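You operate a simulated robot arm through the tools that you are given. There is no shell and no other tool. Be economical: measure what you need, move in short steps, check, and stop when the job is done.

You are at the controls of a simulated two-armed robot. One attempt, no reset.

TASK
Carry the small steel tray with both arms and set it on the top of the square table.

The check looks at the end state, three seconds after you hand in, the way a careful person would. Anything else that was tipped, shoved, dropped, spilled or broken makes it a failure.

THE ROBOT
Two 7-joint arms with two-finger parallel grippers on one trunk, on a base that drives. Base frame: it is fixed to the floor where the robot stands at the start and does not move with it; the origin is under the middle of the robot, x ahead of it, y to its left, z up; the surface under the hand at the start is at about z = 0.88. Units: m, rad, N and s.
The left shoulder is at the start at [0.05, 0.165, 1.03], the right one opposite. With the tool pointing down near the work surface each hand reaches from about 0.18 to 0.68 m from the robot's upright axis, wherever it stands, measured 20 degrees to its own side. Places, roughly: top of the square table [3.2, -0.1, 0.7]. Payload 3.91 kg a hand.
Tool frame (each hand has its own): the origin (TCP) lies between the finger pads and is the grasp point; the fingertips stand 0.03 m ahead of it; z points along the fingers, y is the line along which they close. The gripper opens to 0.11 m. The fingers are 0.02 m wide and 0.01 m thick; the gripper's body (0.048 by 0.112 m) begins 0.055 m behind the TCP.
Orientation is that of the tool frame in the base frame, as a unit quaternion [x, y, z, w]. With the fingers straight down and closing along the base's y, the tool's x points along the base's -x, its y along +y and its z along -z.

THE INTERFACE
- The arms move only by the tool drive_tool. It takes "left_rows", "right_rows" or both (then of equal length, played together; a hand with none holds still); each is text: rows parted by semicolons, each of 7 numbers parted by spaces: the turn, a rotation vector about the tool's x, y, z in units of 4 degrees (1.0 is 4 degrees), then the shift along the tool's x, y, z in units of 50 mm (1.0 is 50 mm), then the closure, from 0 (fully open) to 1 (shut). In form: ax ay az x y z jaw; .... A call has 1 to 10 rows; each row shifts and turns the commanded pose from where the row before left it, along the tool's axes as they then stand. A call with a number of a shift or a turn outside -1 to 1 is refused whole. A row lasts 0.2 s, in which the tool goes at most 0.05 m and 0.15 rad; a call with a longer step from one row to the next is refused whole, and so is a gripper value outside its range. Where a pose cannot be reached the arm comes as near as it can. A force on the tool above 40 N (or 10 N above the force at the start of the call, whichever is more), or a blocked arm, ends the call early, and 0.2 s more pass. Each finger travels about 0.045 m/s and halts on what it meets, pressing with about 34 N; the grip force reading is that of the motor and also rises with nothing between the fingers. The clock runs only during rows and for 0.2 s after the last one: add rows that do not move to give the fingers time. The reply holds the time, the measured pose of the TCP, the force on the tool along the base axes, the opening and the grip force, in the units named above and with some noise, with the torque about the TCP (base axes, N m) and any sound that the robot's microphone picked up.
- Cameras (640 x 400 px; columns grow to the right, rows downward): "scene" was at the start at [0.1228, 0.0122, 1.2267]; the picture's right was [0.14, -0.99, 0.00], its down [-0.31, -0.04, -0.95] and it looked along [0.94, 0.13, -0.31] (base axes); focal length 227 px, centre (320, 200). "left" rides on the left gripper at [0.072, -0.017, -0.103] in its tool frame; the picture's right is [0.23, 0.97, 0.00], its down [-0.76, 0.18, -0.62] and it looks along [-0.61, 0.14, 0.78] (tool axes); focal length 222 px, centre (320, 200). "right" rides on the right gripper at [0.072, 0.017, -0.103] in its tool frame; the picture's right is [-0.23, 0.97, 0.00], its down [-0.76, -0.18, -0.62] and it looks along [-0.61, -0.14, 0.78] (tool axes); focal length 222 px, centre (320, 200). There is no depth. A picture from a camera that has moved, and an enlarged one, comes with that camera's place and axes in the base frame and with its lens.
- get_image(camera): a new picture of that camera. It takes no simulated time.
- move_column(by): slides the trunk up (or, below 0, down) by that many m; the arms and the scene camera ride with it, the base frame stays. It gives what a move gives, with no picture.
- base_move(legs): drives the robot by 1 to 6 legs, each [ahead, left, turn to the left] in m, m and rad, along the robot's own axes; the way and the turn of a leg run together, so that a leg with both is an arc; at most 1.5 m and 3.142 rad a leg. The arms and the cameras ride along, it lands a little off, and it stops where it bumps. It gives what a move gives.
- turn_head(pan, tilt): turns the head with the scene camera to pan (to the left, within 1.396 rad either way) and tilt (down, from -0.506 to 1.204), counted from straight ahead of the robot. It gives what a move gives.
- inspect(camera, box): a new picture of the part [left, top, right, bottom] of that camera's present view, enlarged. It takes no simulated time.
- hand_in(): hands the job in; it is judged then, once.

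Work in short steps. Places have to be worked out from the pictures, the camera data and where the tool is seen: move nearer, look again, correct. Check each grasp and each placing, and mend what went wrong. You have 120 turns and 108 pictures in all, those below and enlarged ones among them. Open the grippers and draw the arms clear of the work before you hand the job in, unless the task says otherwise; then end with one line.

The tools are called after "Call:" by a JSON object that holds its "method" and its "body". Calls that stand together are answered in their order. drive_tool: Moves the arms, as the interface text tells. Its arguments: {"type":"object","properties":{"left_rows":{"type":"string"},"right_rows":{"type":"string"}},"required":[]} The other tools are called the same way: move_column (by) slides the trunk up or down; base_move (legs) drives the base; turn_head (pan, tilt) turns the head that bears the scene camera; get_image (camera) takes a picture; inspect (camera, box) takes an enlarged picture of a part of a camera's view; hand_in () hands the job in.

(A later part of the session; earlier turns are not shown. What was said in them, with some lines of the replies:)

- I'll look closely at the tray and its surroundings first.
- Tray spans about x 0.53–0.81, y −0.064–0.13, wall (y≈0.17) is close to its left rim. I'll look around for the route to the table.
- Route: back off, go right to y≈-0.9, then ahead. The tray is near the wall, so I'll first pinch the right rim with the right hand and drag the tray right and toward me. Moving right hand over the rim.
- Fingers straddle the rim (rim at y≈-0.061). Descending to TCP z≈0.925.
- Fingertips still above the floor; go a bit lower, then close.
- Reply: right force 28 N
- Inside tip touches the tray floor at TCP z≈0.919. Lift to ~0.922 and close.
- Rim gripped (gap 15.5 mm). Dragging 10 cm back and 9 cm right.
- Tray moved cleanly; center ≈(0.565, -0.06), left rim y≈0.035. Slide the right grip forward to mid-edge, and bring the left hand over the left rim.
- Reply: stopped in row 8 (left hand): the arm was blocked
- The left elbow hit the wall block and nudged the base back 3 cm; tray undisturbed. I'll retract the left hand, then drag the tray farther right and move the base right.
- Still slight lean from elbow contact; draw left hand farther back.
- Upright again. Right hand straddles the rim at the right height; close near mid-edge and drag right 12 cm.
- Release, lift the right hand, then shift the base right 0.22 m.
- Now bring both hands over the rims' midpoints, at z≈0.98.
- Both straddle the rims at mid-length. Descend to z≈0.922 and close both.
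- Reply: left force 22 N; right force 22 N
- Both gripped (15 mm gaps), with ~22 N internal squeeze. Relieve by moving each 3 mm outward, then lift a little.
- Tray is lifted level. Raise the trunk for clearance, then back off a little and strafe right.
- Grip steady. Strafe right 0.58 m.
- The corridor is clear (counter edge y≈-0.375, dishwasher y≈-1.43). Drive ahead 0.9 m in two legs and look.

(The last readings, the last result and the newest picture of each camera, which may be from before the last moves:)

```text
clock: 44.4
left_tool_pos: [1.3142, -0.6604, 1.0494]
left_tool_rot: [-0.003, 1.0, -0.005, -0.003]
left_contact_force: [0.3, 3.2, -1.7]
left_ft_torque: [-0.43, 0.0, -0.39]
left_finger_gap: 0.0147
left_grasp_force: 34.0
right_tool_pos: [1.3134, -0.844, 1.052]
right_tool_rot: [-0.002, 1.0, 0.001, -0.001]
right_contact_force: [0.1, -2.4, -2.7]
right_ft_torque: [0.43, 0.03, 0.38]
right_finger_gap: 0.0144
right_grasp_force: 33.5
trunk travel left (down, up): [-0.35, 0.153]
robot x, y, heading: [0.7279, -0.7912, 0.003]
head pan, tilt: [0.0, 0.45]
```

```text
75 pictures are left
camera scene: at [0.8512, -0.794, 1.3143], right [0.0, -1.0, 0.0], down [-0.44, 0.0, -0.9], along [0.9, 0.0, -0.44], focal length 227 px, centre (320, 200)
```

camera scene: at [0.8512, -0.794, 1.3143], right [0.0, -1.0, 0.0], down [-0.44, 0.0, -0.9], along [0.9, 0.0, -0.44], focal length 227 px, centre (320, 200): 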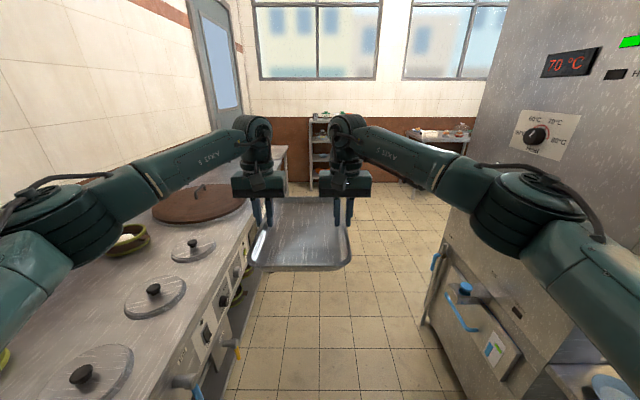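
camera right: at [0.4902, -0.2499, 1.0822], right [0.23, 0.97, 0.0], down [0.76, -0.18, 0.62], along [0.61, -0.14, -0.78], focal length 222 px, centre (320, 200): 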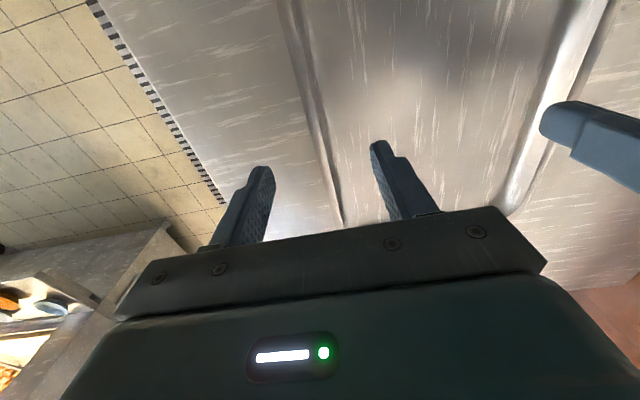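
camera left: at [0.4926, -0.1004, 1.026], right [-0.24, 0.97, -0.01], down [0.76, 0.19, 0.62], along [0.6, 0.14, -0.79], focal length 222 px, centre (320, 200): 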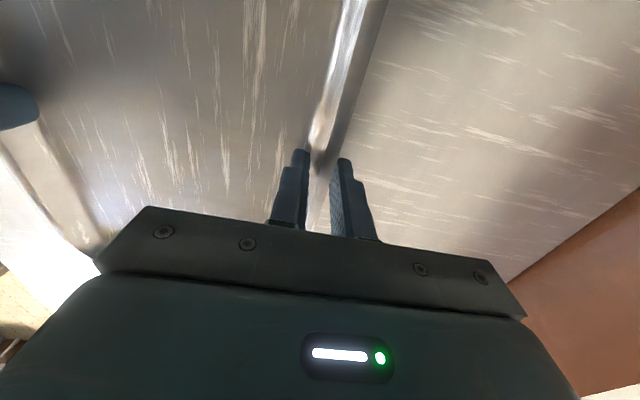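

Stove on the left seems to protrude a bit; check its edge more closely.

Call:
{"method": "inspect", "body": {"camera": "scene", "box": [100, 180, 420, 400]}}

Call:
{"method": "turn_head", "body": {"pan": 0.6, "tilt": 0.9}}

Call:
{"method": "get_image", "body": {"camera": "scene"}}

```text
1.82 times, centred on (260, 290) of scene
camera zoom: at [0.8512, -0.794, 1.3143], right [0.0, -1.0, 0.0], down [-0.44, 0.0, -0.9], along [0.9, 0.0, -0.44], focal length 413 px, centre (429, 36)
```

zoom: 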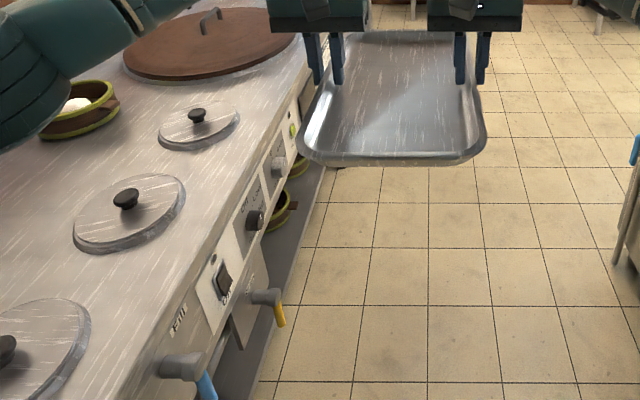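

```text
clock: 45.4
left_tool_pos: [1.3137, -0.6598, 1.0504]
left_tool_rot: [-0.003, 1.0, -0.005, -0.003]
left_contact_force: [0.5, 1.8, -1.1]
left_ft_torque: [-0.48, -0.03, -0.42]
left_finger_gap: 0.0144
left_grasp_force: 33.3
right_tool_pos: [1.3134, -0.8438, 1.0511]
right_tool_rot: [-0.001, 1.0, 0.002, -0.001]
right_contact_force: [-0.2, -0.9, -1.5]
right_ft_torque: [0.49, 0.01, 0.41]
right_finger_gap: 0.0142
right_grasp_force: 33.9
trunk travel left (down, up): [-0.35, 0.153]
robot x, y, heading: [0.7271, -0.7938, 0.008]
head pan, tilt: [0.6, 0.901]
```

```text
73 pictures are left
camera scene: at [0.821, -0.7515, 1.2761], right [0.57, -0.82, 0.0], down [-0.64, -0.45, -0.62], along [0.51, 0.35, -0.78], focal length 227 px, centre (320, 200)
```

scene: 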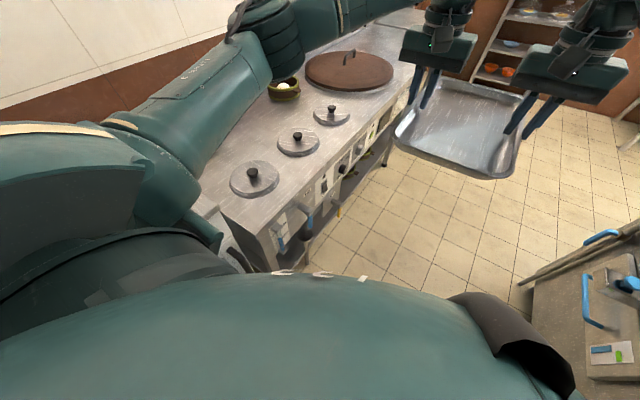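

Stove handles reach to y≈-0.6, dishwasher to ≈-1.43; shift right 0.09 m then drive ahead in parts.

Call:
{"method": "base_move", "body": {"legs": [[0, -0.09, 0], [0.4, 0, 0]]}}

Call:
{"method": "turn_head", "body": {"pan": -0.3, "tilt": 0.5}}

Call:
{"method": "get_image", "body": {"camera": "scene"}}

```text
clock: 49.0
left_tool_pos: [1.7169, -0.7514, 1.0509]
left_tool_rot: [-0.001, 1.0, -0.005, -0.003]
left_contact_force: [0.1, 1.6, -2.0]
left_ft_torque: [-0.43, 0.02, -0.37]
left_finger_gap: 0.015
left_grasp_force: 34.4
right_tool_pos: [1.7153, -0.9359, 1.0519]
right_tool_rot: [0.001, 1.0, 0.001, -0.001]
right_contact_force: [0.2, -3.2, -2.0]
right_ft_torque: [0.41, 0.01, 0.36]
right_finger_gap: 0.0142
right_grasp_force: 34.0
trunk travel left (down, up): [-0.35, 0.153]
robot x, y, heading: [1.1319, -0.8833, -0.003]
head pan, tilt: [0.6, 0.901]
```

```text
clock: 50.2
left_tool_pos: [1.7168, -0.7512, 1.05]
left_tool_rot: [0.0, 1.0, -0.006, -0.002]
left_contact_force: [-1.0, 1.4, -0.9]
left_ft_torque: [-0.46, -0.07, -0.37]
left_finger_gap: 0.0147
left_grasp_force: 34.3
right_tool_pos: [1.7162, -0.9361, 1.0517]
right_tool_rot: [0.001, 1.0, 0.001, -0.001]
right_contact_force: [0.5, -1.9, -1.9]
right_ft_torque: [0.48, 0.04, 0.4]
right_finger_gap: 0.0144
right_grasp_force: 34.0
trunk travel left (down, up): [-0.35, 0.153]
robot x, y, heading: [1.1355, -0.878, -0.0]
head pan, tilt: [-0.3, 0.499]
```

```text
72 pictures are left
camera scene: at [1.2484, -0.9103, 1.3099], right [-0.29, -0.96, 0.0], down [-0.46, 0.14, -0.88], along [0.84, -0.26, -0.48], focal length 227 px, centre (320, 200)
```

scene: 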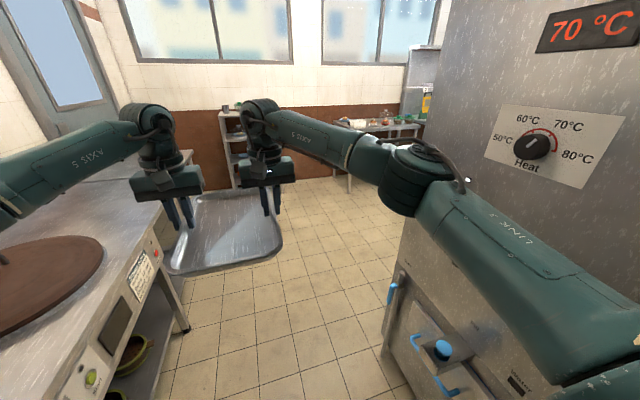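

Drive ahead 0.5 m more and look for the square table.

Call:
{"method": "base_move", "body": {"legs": [[0.5, 0, 0]]}}

Call:
{"method": "turn_head", "body": {"pan": 0.35, "tilt": 0.45}}

Call:
{"method": "get_image", "body": {"camera": "scene"}}

```text
clock: 53.1
left_tool_pos: [2.216, -0.7542, 1.0496]
left_tool_rot: [0.002, 1.0, -0.006, -0.003]
left_contact_force: [-0.2, 1.1, -1.4]
left_ft_torque: [-0.46, 0.04, -0.41]
left_finger_gap: 0.0147
left_grasp_force: 34.0
right_tool_pos: [2.2141, -0.9394, 1.0532]
right_tool_rot: [0.002, 1.0, 0.001, -0.001]
right_contact_force: [1.3, -2.3, -2.5]
right_ft_torque: [0.43, -0.03, 0.35]
right_finger_gap: 0.0141
right_grasp_force: 34.1
trunk travel left (down, up): [-0.35, 0.153]
robot x, y, heading: [1.6305, -0.8811, 0.002]
head pan, tilt: [-0.3, 0.499]
```

```text
clock: 54.1
left_tool_pos: [2.2151, -0.7547, 1.0496]
left_tool_rot: [0.002, 1.0, -0.006, -0.003]
left_contact_force: [0.1, 1.6, -2.2]
left_ft_torque: [-0.45, -0.01, -0.39]
left_finger_gap: 0.0145
left_grasp_force: 34.2
right_tool_pos: [2.2127, -0.9391, 1.0519]
right_tool_rot: [0.003, 1.0, 0.001, 0.0]
right_contact_force: [0.3, -0.8, -1.8]
right_ft_torque: [0.42, 0.02, 0.44]
right_finger_gap: 0.0143
right_grasp_force: 34.1
trunk travel left (down, up): [-0.35, 0.153]
robot x, y, heading: [1.6259, -0.8805, -0.004]
head pan, tilt: [0.351, 0.45]
```

```text
71 pictures are left
camera scene: at [1.7457, -0.8535, 1.3144], right [0.34, -0.94, 0.0], down [-0.41, -0.15, -0.9], along [0.85, 0.31, -0.44], focal length 227 px, centre (320, 200)
```

scene: 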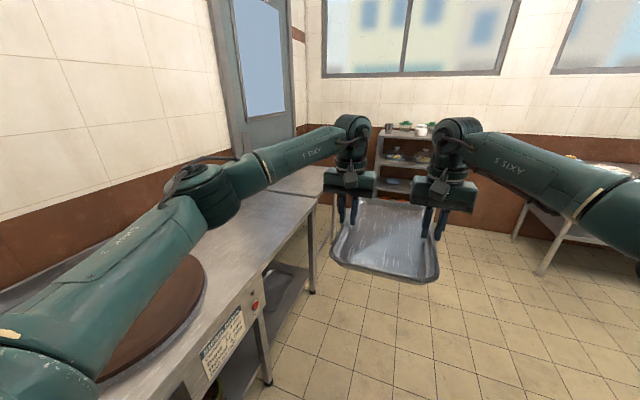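

The table lies beyond the stove and side counter, ahead-left. Drive ahead 0.6 m, drifting slightly right, and look again.

Call:
{"method": "base_move", "body": {"legs": [[0.6, -0.1, 0]]}}

Call:
{"method": "turn_head", "body": {"pan": 0.8, "tilt": 0.5}}

Call:
{"method": "get_image", "body": {"camera": "scene"}}

Call:
{"method": "turn_head", "body": {"pan": 0.0, "tilt": 0.5}}

Call:
{"method": "get_image", "body": {"camera": "scene"}}

```text
clock: 57.6
left_tool_pos: [2.8174, -0.8582, 1.0498]
left_tool_rot: [0.004, 1.0, -0.005, -0.002]
left_contact_force: [-0.3, 2.9, -1.2]
left_ft_torque: [-0.41, 0.04, -0.38]
left_finger_gap: 0.0144
left_grasp_force: 34.2
right_tool_pos: [2.8139, -1.0435, 1.0508]
right_tool_rot: [0.004, 1.0, 0.001, -0.001]
right_contact_force: [-0.2, -1.6, -2.6]
right_ft_torque: [0.39, -0.03, 0.39]
right_finger_gap: 0.0141
right_grasp_force: 34.1
trunk travel left (down, up): [-0.35, 0.153]
robot x, y, heading: [2.2322, -0.9881, -0.007]
head pan, tilt: [0.351, 0.45]
```

```text
clock: 58.5
left_tool_pos: [2.817, -0.8585, 1.05]
left_tool_rot: [0.003, 1.0, -0.006, -0.003]
left_contact_force: [-0.1, 1.4, -2.0]
left_ft_torque: [-0.45, -0.02, -0.38]
left_finger_gap: 0.0143
left_grasp_force: 34.1
right_tool_pos: [2.8135, -1.0429, 1.0525]
right_tool_rot: [0.004, 1.0, 0.001, -0.001]
right_contact_force: [0.1, -1.5, -1.8]
right_ft_torque: [0.45, 0.04, 0.44]
right_finger_gap: 0.0141
right_grasp_force: 34.3
trunk travel left (down, up): [-0.35, 0.153]
robot x, y, heading: [2.2277, -0.9856, -0.009]
head pan, tilt: [0.799, 0.499]
```

```text
70 pictures are left
camera scene: at [2.3241, -0.9228, 1.3099], right [0.71, -0.7, 0.0], down [-0.34, -0.34, -0.88], along [0.62, 0.62, -0.48], focal length 227 px, centre (320, 200)
```

scene: 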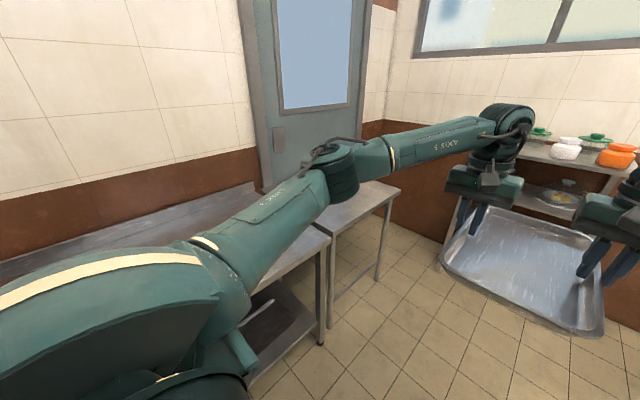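

```text
clock: 59.6
left_tool_pos: [2.8158, -0.8585, 1.0498]
left_tool_rot: [0.004, 1.0, -0.006, -0.002]
left_contact_force: [0.0, 2.6, -1.5]
left_ft_torque: [-0.46, 0.0, -0.39]
left_finger_gap: 0.0141
left_grasp_force: 33.8
right_tool_pos: [2.8131, -1.0441, 1.0511]
right_tool_rot: [0.004, 1.0, 0.002, -0.001]
right_contact_force: [-0.6, -1.5, -2.4]
right_ft_torque: [0.42, -0.01, 0.34]
right_finger_gap: 0.0137
right_grasp_force: 33.7
trunk travel left (down, up): [-0.35, 0.153]
robot x, y, heading: [2.2248, -0.9876, -0.006]
head pan, tilt: [0.0, 0.499]
```

```text
69 pictures are left
camera scene: at [2.3511, -0.9881, 1.3099], right [-0.01, -1.0, 0.0], down [-0.48, 0.0, -0.88], along [0.88, -0.01, -0.48], focal length 227 px, centre (320, 200)
```

scene: 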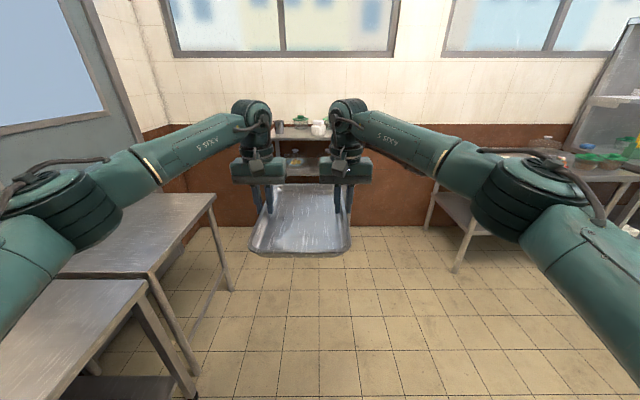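

Square table: x≈2.93–3.53, y≈-0.40–0.2. I'll drive to about (2.92,-1.12), turn left 90° there with the tray above table height, then approach.

Call:
{"method": "base_move", "body": {"legs": [[0.7, -0.13, 0]]}}

Call:
{"method": "get_image", "body": {"camera": "scene"}}

```text
clock: 63.5
left_tool_pos: [3.519, -0.9915, 1.0493]
left_tool_rot: [0.001, 1.0, -0.004, -0.003]
left_contact_force: [-0.6, 3.3, -1.9]
left_ft_torque: [-0.4, 0.01, -0.41]
left_finger_gap: 0.0142
left_grasp_force: 34.1
right_tool_pos: [3.5167, -1.1765, 1.051]
right_tool_rot: [0.003, 1.0, 0.002, -0.001]
right_contact_force: [-0.4, -2.5, -2.3]
right_ft_torque: [0.35, 0.0, 0.35]
right_finger_gap: 0.0139
right_grasp_force: 34.3
trunk travel left (down, up): [-0.35, 0.153]
robot x, y, heading: [2.9357, -1.1216, -0.006]
head pan, tilt: [0.0, 0.499]
```

```text
68 pictures are left
camera scene: at [3.0548, -1.1222, 1.3099], right [0.0, -1.0, 0.0], down [-0.48, 0.0, -0.88], along [0.88, 0.0, -0.48], focal length 227 px, centre (320, 200)
```

scene: 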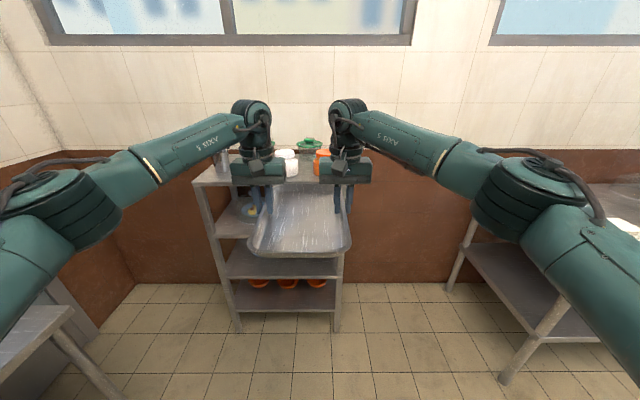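

Shelf front at x≈3.86; the turn's sweep (max ≈3.68) clears it. Turn left 90°.

Call:
{"method": "base_move", "body": {"legs": [[-0.06, 0, 0], [0, 0, 0.8], [0, 0, 0.775]]}}

Call:
{"method": "get_image", "body": {"camera": "scene"}}

```text
clock: 68.7
left_tool_pos: [2.7335, -0.5358, 1.0494]
left_tool_rot: [0.712, -0.703, 0.005, -0.001]
left_contact_force: [-3.3, -0.3, -2.2]
left_ft_torque: [0.04, -0.4, -0.36]
left_finger_gap: 0.0141
left_grasp_force: 33.7
right_tool_pos: [2.9187, -0.5355, 1.0524]
right_tool_rot: [0.711, -0.703, 0.001, 0.001]
right_contact_force: [3.1, 0.3, -1.3]
right_ft_torque: [-0.02, 0.33, 0.37]
right_finger_gap: 0.0138
right_grasp_force: 34.6
trunk travel left (down, up): [-0.35, 0.153]
robot x, y, heading: [2.8693, -1.122, 1.583]
head pan, tilt: [0.0, 0.499]
```

```text
67 pictures are left
camera scene: at [2.8727, -1.0008, 1.3099], right [1.0, 0.01, 0.0], down [0.01, -0.48, -0.88], along [-0.01, 0.88, -0.48], focal length 227 px, centre (320, 200)
```

scene: 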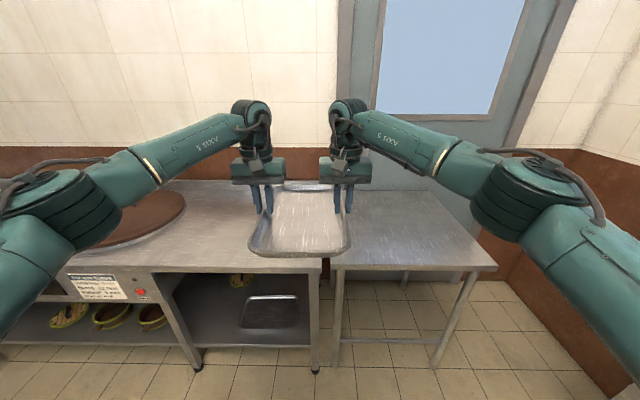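

Table top is empty: x≈2.91–3.50, near edge y≈-0.40. Strafe right 0.37, then ahead 0.33.

Call:
{"method": "base_move", "body": {"legs": [[0, -0.375, -0.012], [0.33, 0, 0]]}}

Call:
{"method": "get_image", "body": {"camera": "scene"}}

```text
clock: 74.3
left_tool_pos: [3.1168, -0.2006, 1.0498]
left_tool_rot: [0.707, -0.707, 0.005, -0.001]
left_contact_force: [-3.1, -0.1, -1.7]
left_ft_torque: [0.02, -0.34, -0.37]
left_finger_gap: 0.014
left_grasp_force: 34.1
right_tool_pos: [3.3007, -0.2022, 1.0518]
right_tool_rot: [-0.706, 0.708, 0.001, -0.001]
right_contact_force: [2.6, 0.5, -2.1]
right_ft_torque: [0.03, 0.35, 0.36]
right_finger_gap: 0.0135
right_grasp_force: 33.8
trunk travel left (down, up): [-0.35, 0.153]
robot x, y, heading: [3.2469, -0.7911, 1.571]
head pan, tilt: [0.0, 0.499]
```

```text
66 pictures are left
camera scene: at [3.2487, -0.6672, 1.3098], right [1.0, 0.0, 0.0], down [0.0, -0.48, -0.88], along [0.0, 0.88, -0.48], focal length 227 px, centre (320, 200)
```

scene: 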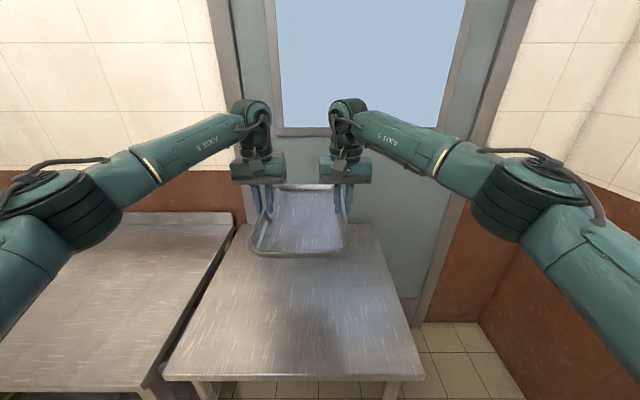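

Tray center is over (3.21,-0.20) on the table. Lower with the trunk 0.13 m first, watching the left elbow near the stove.

Call:
{"method": "move_column", "body": {"by": -0.13}}

Call:
{"method": "get_image", "body": {"camera": "scene"}}

Call:
{"method": "turn_head", "body": {"pan": 0.9, "tilt": 0.7}}

Call:
{"method": "get_image", "body": {"camera": "scene"}}

```text
clock: 75.8
left_tool_pos: [3.116, -0.2009, 0.921]
left_tool_rot: [-0.707, 0.707, -0.005, 0.003]
left_contact_force: [-1.6, 0.3, -1.8]
left_ft_torque: [0.06, -0.4, -0.34]
left_finger_gap: 0.0138
left_grasp_force: 34.1
right_tool_pos: [3.3008, -0.2016, 0.9218]
right_tool_rot: [-0.706, 0.709, 0.001, -0.001]
right_contact_force: [0.8, -0.3, -1.9]
right_ft_torque: [-0.03, 0.41, 0.36]
right_finger_gap: 0.0136
right_grasp_force: 33.9
trunk travel left (down, up): [-0.22, 0.283]
robot x, y, heading: [3.2467, -0.7864, 1.566]
head pan, tilt: [0.0, 0.499]
```

```text
65 pictures are left
camera scene: at [3.2487, -0.6679, 1.18], right [1.0, 0.0, 0.0], down [0.0, -0.48, -0.88], along [0.0, 0.88, -0.48], focal length 227 px, centre (320, 200)
```

scene: 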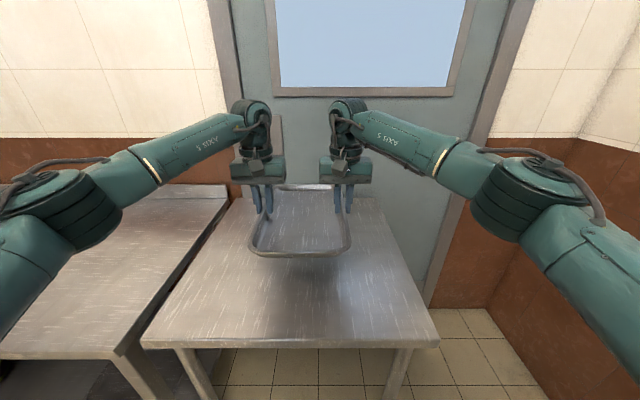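

```text
clock: 77.0
left_tool_pos: [3.1159, -0.2014, 0.9209]
left_tool_rot: [0.707, -0.707, 0.006, -0.001]
left_contact_force: [-1.5, 0.2, -2.1]
left_ft_torque: [0.0, -0.37, -0.36]
left_finger_gap: 0.0139
left_grasp_force: 33.9
right_tool_pos: [3.3011, -0.2031, 0.9215]
right_tool_rot: [-0.706, 0.708, 0.0, -0.002]
right_contact_force: [1.8, 0.0, -2.0]
right_ft_torque: [0.0, 0.37, 0.34]
right_finger_gap: 0.0134
right_grasp_force: 33.7
trunk travel left (down, up): [-0.22, 0.283]
robot x, y, heading: [3.2479, -0.7884, 1.571]
head pan, tilt: [0.901, 0.7]
```

```text
64 pictures are left
camera scene: at [3.1821, -0.7059, 1.1622], right [0.62, 0.78, 0.0], down [0.5, -0.4, -0.76], along [-0.6, 0.48, -0.64], focal length 227 px, centre (320, 200)
```

scene: 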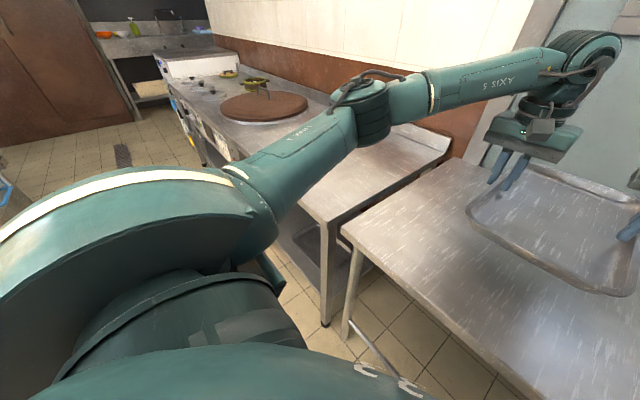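

Elbow bottom is ≈0.9, stove side table top ≈0.72. Lower the rest with the arms (elbows drop less): 0.10 m now.

Call:
{"method": "drive_tool", "body": {"left_rows": "0 0 0 0 0 0.25 1;0 0 0 0 0 0.25 1;0 0 0 0 0 0.25 1;0 0 0 0 0 0.25 1;0 0 0 0 0 0.25 1;0 0 0 0 0 0.25 1;0 0 0 0 0 0.25 1;0 0 0 0 0 0.25 1;0 0 0 0 0 0 1", "right_rows": "0 0 0 0 0 0.25 1;0 0 0 0 0 0.25 1;0 0 0 0 0 0.25 1;0 0 0 0 0 0.25 1;0 0 0 0 0 0.25 1;0 0 0 0 0 0.25 1;0 0 0 0 0 0.25 1;0 0 0 0 0 0.25 1;0 0 0 0 0 0 1"}}

Call:
{"method": "get_image", "body": {"camera": "scene"}}

```text
clock: 79.0
left_tool_pos: [3.1156, -0.2023, 0.8194]
left_tool_rot: [0.708, -0.706, 0.004, -0.002]
left_contact_force: [-6.3, 1.1, -2.6]
left_ft_torque: [0.13, -0.27, -0.34]
left_finger_gap: 0.0139
left_grasp_force: 33.4
right_tool_pos: [3.3012, -0.2032, 0.8207]
right_tool_rot: [-0.707, 0.708, -0.001, -0.001]
right_contact_force: [6.6, -0.4, -2.7]
right_ft_torque: [-0.13, 0.24, 0.47]
right_finger_gap: 0.0134
right_grasp_force: 33.5
trunk travel left (down, up): [-0.22, 0.283]
robot x, y, heading: [3.2458, -0.7841, 1.569]
head pan, tilt: [0.901, 0.7]
```

```text
63 pictures are left
camera scene: at [3.1821, -0.706, 1.1622], right [0.62, 0.78, 0.0], down [0.5, -0.4, -0.76], along [-0.6, 0.47, -0.64], focal length 227 px, centre (320, 200)
```

scene: 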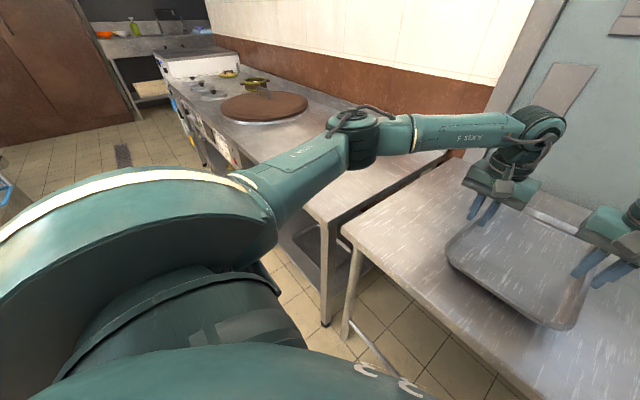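

Elbow clear. Lower 0.06 m more, then ease down to contact (expected TCP z≈0.743).

Call:
{"method": "drive_tool", "body": {"left_rows": "0 0 0 0 0 0.2 1;0 0 0 0 0 0.2 1;0 0 0 0 0 0.2 1;0 0 0 0 0 0.2 1;0 0 0 0 0 0.2 1;0 0 0 0 0 0.15 1;0 0 0 0 0 0 1", "right_rows": "0 0 0 0 0 0.2 1;0 0 0 0 0 0.2 1;0 0 0 0 0 0.2 1;0 0 0 0 0 0.2 1;0 0 0 0 0 0.2 1;0 0 0 0 0 0.17 1;0 0 0 0 0 0 1"}}

Call:
{"method": "get_image", "body": {"camera": "scene"}}

Call:
{"method": "turn_head", "body": {"pan": 0.0, "tilt": 0.6}}

Call:
{"method": "inspect", "body": {"camera": "scene", "box": [200, 120, 420, 320]}}

```text
clock: 80.3
left_tool_pos: [3.1156, -0.1993, 0.7851]
left_tool_rot: [0.708, -0.706, -0.001, -0.012]
left_contact_force: [-5.5, 1.1, 20.2]
left_ft_torque: [-1.01, -0.37, -0.55]
left_finger_gap: 0.0144
left_grasp_force: 33.8
right_tool_pos: [3.3014, -0.1989, 0.7862]
right_tool_rot: [-0.705, 0.709, 0.009, 0.004]
right_contact_force: [5.0, -0.4, 20.7]
right_ft_torque: [-1.0, 0.28, 0.57]
right_finger_gap: 0.014
right_grasp_force: 34.2
trunk travel left (down, up): [-0.22, 0.283]
robot x, y, heading: [3.2482, -0.7876, 1.572]
head pan, tilt: [0.901, 0.7]
stopped in row 6 (left hand): the force on the tool passed its limit at 64 N (the readings are from after the stop); the commanded pose is now the measured one
```

```text
62 pictures are left
camera scene: at [3.1823, -0.7094, 1.1628], right [0.62, 0.78, 0.0], down [0.5, -0.4, -0.77], along [-0.6, 0.48, -0.64], focal length 227 px, centre (320, 200)
```

scene: 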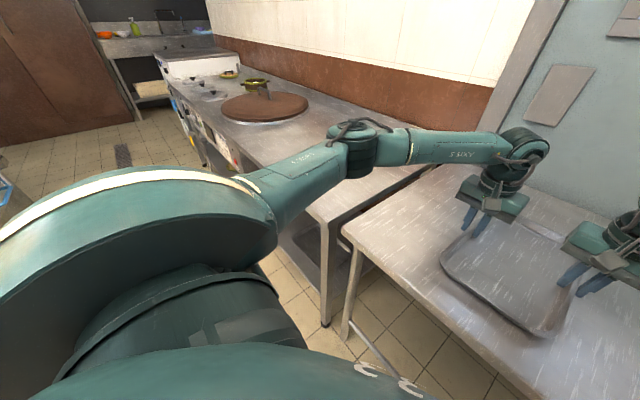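

```text
clock: 81.5
left_tool_pos: [3.1168, -0.1996, 0.7853]
left_tool_rot: [0.709, -0.705, -0.002, -0.013]
left_contact_force: [-6.3, 5.1, 28.6]
left_ft_torque: [-0.07, -0.46, -0.35]
left_finger_gap: 0.0143
left_grasp_force: 33.6
right_tool_pos: [3.3019, -0.1994, 0.786]
right_tool_rot: [-0.705, 0.709, 0.009, 0.007]
right_contact_force: [4.3, 6.2, 28.7]
right_ft_torque: [-0.13, 0.4, 0.39]
right_finger_gap: 0.0141
right_grasp_force: 34.0
trunk travel left (down, up): [-0.22, 0.283]
robot x, y, heading: [3.2477, -0.785, 1.568]
head pan, tilt: [0.0, 0.6]
```

```text
2.00 times, centred on (310, 220) of scene
camera zoom: at [3.2488, -0.6747, 1.1715], right [1.0, 0.0, 0.0], down [0.0, -0.56, -0.83], along [0.0, 0.83, -0.56], focal length 454 px, centre (340, 160)
```

zoom: 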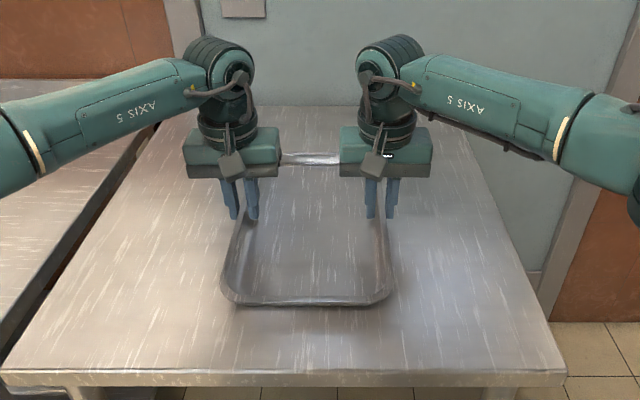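

Tray is in firm contact with the table (top ≈0.742). Relieve pressure slightly, then open.

Call:
{"method": "drive_tool", "body": {"left_rows": "0 0 0 0 0 -0.05 1;0 0 0 0 0 -0.03 1;0 0 0 0 0 0 1", "right_rows": "0 0 0 0 0 -0.05 1;0 0 0 0 0 -0.03 1;0 0 0 0 0 0 1"}}

Call:
{"method": "get_image", "body": {"camera": "left"}}

```text
clock: 82.3
left_tool_pos: [3.1164, -0.2, 0.785]
left_tool_rot: [0.708, -0.706, 0.001, -0.01]
left_contact_force: [-3.1, 6.4, 15.3]
left_ft_torque: [1.1, -0.48, -0.07]
left_finger_gap: 0.0149
left_grasp_force: 34.5
right_tool_pos: [3.3032, -0.1998, 0.7878]
right_tool_rot: [-0.705, 0.709, 0.008, 0.003]
right_contact_force: [2.2, 6.4, 12.3]
right_ft_torque: [1.14, 0.42, 0.14]
right_finger_gap: 0.0139
right_grasp_force: 33.9
trunk travel left (down, up): [-0.22, 0.283]
robot x, y, heading: [3.2453, -0.7856, 1.572]
head pan, tilt: [0.0, 0.6]
```

```text
60 pictures are left
camera left: at [3.1331, -0.2732, 0.8857], right [-0.97, -0.23, -0.02], down [-0.19, 0.75, 0.63], along [-0.13, 0.62, -0.78], focal length 222 px, centre (320, 200)
```

left: 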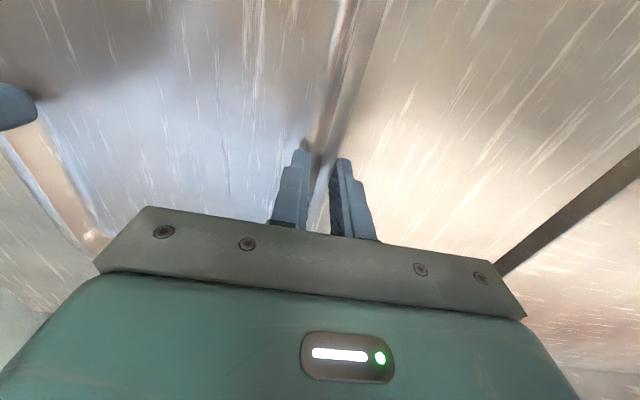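

Supported by the table. Ease another 2 mm and open both grippers.

Call:
{"method": "drive_tool", "body": {"left_rows": "0 0 0 0 0 -0.04 1;0 0 0 0 0 0 0.85;0 0 0 0 0 0 0.75;0 0 0 0 0 0 0.65;0 0 0 0 0 0 0.55;0 0 0 0 0 0 0.5;0 0 0 0 0 0 0.5", "right_rows": "0 0 0 0 0 -0.04 1;0 0 0 0 0 0 0.85;0 0 0 0 0 0 0.75;0 0 0 0 0 0 0.65;0 0 0 0 0 0 0.55;0 0 0 0 0 0 0.5;0 0 0 0 0 0 0.5"}}

Call:
{"method": "get_image", "body": {"camera": "scene"}}

Call:
{"method": "get_image", "body": {"camera": "left"}}

Call:
{"method": "get_image", "body": {"camera": "right"}}

```text
clock: 83.9
left_tool_pos: [3.1152, -0.1996, 0.783]
left_tool_rot: [0.709, -0.705, 0.001, -0.008]
left_contact_force: [0.4, 0.3, 0.0]
left_ft_torque: [0.0, -0.04, -0.01]
left_finger_gap: 0.055
left_grasp_force: 0.1
right_tool_pos: [3.3024, -0.2002, 0.7873]
right_tool_rot: [-0.705, 0.709, 0.006, 0.002]
right_contact_force: [0.3, -0.1, 0.2]
right_ft_torque: [-0.02, 0.0, 0.06]
right_finger_gap: 0.0547
right_grasp_force: 0.0
trunk travel left (down, up): [-0.22, 0.283]
robot x, y, heading: [3.2475, -0.785, 1.573]
head pan, tilt: [0.0, 0.6]
```

```text
59 pictures are left
camera scene: at [3.2487, -0.6706, 1.1709], right [1.0, 0.0, 0.0], down [0.0, -0.56, -0.83], along [0.0, 0.83, -0.56], focal length 227 px, centre (320, 200)
```

scene: 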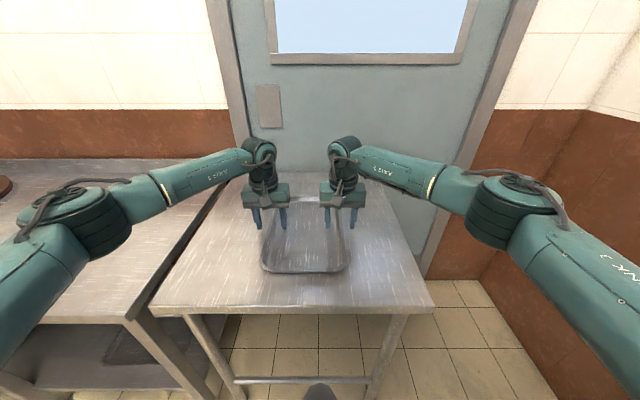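

```text
58 pictures are left
camera left: at [3.1327, -0.2719, 0.8859], right [-0.97, -0.23, -0.02], down [-0.19, 0.75, 0.63], along [-0.13, 0.61, -0.78], focal length 222 px, centre (320, 200)
```

left: 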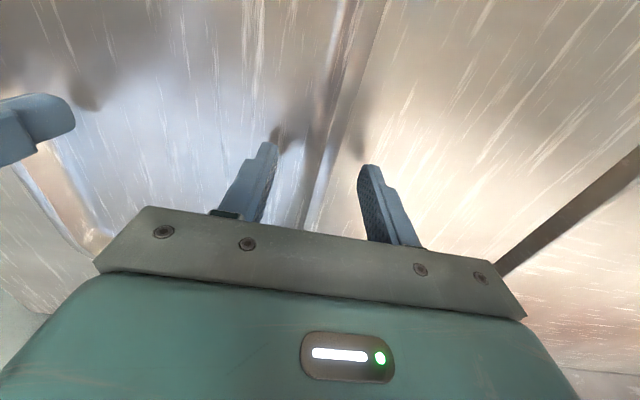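

```text
57 pictures are left
camera right: at [3.285, -0.2733, 0.8895], right [-0.97, 0.23, 0.01], down [0.18, 0.75, 0.63], along [0.14, 0.61, -0.78], focal length 222 px, centre (320, 200)
```

right: 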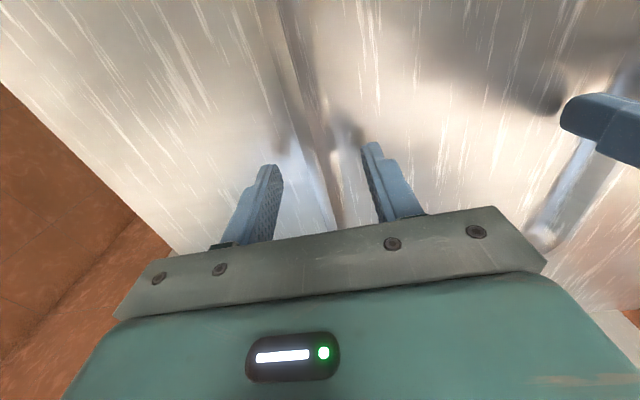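

Both released with zero force. Raise both hands straight up, then lift the trunk and back the base off.

Call:
{"method": "drive_tool", "body": {"left_rows": "0 0 0 0 0 -0.3 0.5;0 0 0 0 0 -0.5 0.5;0 0 0 0 0 -0.6 0.5;0 0 0 0 0 -0.6 0.5;0 0 0 0 0 -0.6 0.5;0 0 0 0 0 0 0.5", "right_rows": "0 0 0 0 0 -0.3 0.5;0 0 0 0 0 -0.5 0.5;0 0 0 0 0 -0.6 0.5;0 0 0 0 0 -0.6 0.5;0 0 0 0 0 -0.6 0.5;0 0 0 0 0 0 0.5"}}

Call:
{"method": "move_column", "body": {"by": 0.1}}

Call:
{"method": "base_move", "body": {"legs": [[-0.3, 0, 0]]}}

Call:
{"method": "get_image", "body": {"camera": "scene"}}

```text
clock: 85.3
left_tool_pos: [3.1152, -0.2004, 0.9147]
left_tool_rot: [0.709, -0.705, 0.001, -0.008]
left_contact_force: [0.1, -0.4, 0.2]
left_ft_torque: [0.0, 0.0, -0.03]
left_finger_gap: 0.0549
left_grasp_force: 0.0
right_tool_pos: [3.302, -0.1995, 0.9163]
right_tool_rot: [-0.705, 0.709, 0.005, 0.001]
right_contact_force: [-0.6, 0.2, -0.9]
right_ft_torque: [0.0, -0.02, -0.01]
right_finger_gap: 0.0552
right_grasp_force: 0.0
trunk travel left (down, up): [-0.22, 0.283]
robot x, y, heading: [3.2491, -0.7857, 1.576]
head pan, tilt: [0.0, 0.6]
```

```text
clock: 86.6
left_tool_pos: [3.1147, -0.2003, 1.0141]
left_tool_rot: [0.709, -0.705, 0.003, -0.009]
left_contact_force: [-0.3, 0.4, -0.4]
left_ft_torque: [0.01, -0.02, 0.01]
left_finger_gap: 0.0551
left_grasp_force: 0.0
right_tool_pos: [3.3016, -0.1997, 1.0169]
right_tool_rot: [-0.705, 0.709, 0.006, 0.003]
right_contact_force: [0.1, 0.5, -0.3]
right_ft_torque: [0.0, -0.02, 0.01]
right_finger_gap: 0.055
right_grasp_force: 0.0
trunk travel left (down, up): [-0.32, 0.183]
robot x, y, heading: [3.2476, -0.784, 1.568]
head pan, tilt: [0.0, 0.6]
```

```text
clock: 88.7
left_tool_pos: [3.1164, -0.4976, 1.0156]
left_tool_rot: [0.707, -0.707, 0.001, -0.009]
left_contact_force: [-0.2, 0.3, 0.2]
left_ft_torque: [-0.03, 0.01, 0.02]
left_finger_gap: 0.0551
left_grasp_force: 0.0
right_tool_pos: [3.3049, -0.4984, 1.0172]
right_tool_rot: [-0.704, 0.711, 0.005, 0.001]
right_contact_force: [-0.1, -0.2, 0.8]
right_ft_torque: [0.01, -0.02, 0.01]
right_finger_gap: 0.0548
right_grasp_force: 0.0
trunk travel left (down, up): [-0.32, 0.183]
robot x, y, heading: [3.2475, -1.0848, 1.567]
head pan, tilt: [0.0, 0.6]
```

```text
56 pictures are left
camera scene: at [3.2485, -0.9693, 1.271], right [1.0, 0.0, 0.0], down [0.0, -0.56, -0.83], along [0.0, 0.83, -0.56], focal length 227 px, centre (320, 200)
```

scene: 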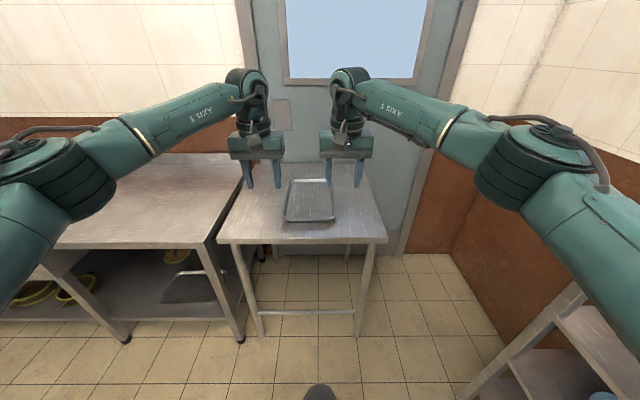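

Tray lies flat, well inside the table. Open the grippers fully, then hand in.

Call:
{"method": "drive_tool", "body": {"left_rows": "0 0 0 0 0 0 0;0 0 0 0 0 0 0;0 0 0 0 0 0 0;0 0 0 0 0 0 0", "right_rows": "0 0 0 0 0 0 0;0 0 0 0 0 0 0;0 0 0 0 0 0 0;0 0 0 0 0 0 0"}}

Call:
{"method": "inspect", "body": {"camera": "scene", "box": [200, 140, 420, 280]}}

Call:
{"method": "hand_in", "body": {}}

```text
clock: 89.7
left_tool_pos: [3.1166, -0.4987, 1.0146]
left_tool_rot: [0.707, -0.707, 0.002, -0.009]
left_contact_force: [0.6, 0.0, 0.0]
left_ft_torque: [-0.01, -0.01, 0.01]
left_finger_gap: 0.1102
left_grasp_force: 0.1
right_tool_pos: [3.3043, -0.4981, 1.0172]
right_tool_rot: [-0.704, 0.711, 0.006, 0.002]
right_contact_force: [-0.3, 0.5, -0.1]
right_ft_torque: [0.01, 0.0, 0.03]
right_finger_gap: 0.1102
right_grasp_force: 0.0
trunk travel left (down, up): [-0.32, 0.183]
robot x, y, heading: [3.2494, -1.0857, 1.568]
head pan, tilt: [0.0, 0.6]
```

```text
2.86 times, centred on (310, 210) of scene
camera zoom: at [3.2485, -0.9688, 1.2709], right [1.0, 0.0, 0.0], down [0.0, -0.56, -0.83], along [0.0, 0.83, -0.56], focal length 648 px, centre (349, 171)
```

zoom: 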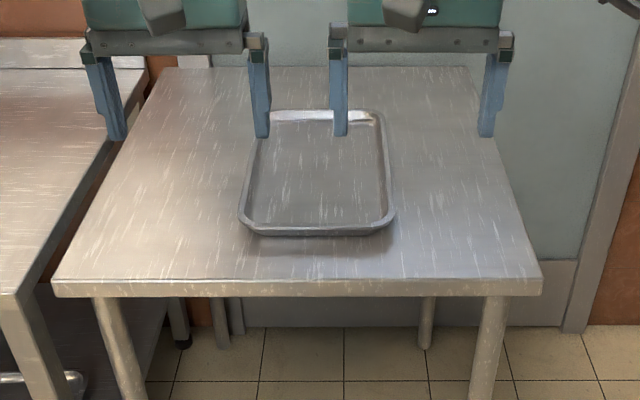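

```text
The job is handed in.
```

The small steel tray was carried with both arms and now lies flat on the square table, well inside its edges, with both grippers open and clear. Early on the left elbow bumped the wall and nudged the base back about 3 cm; I saw nothing tipped or dropped.
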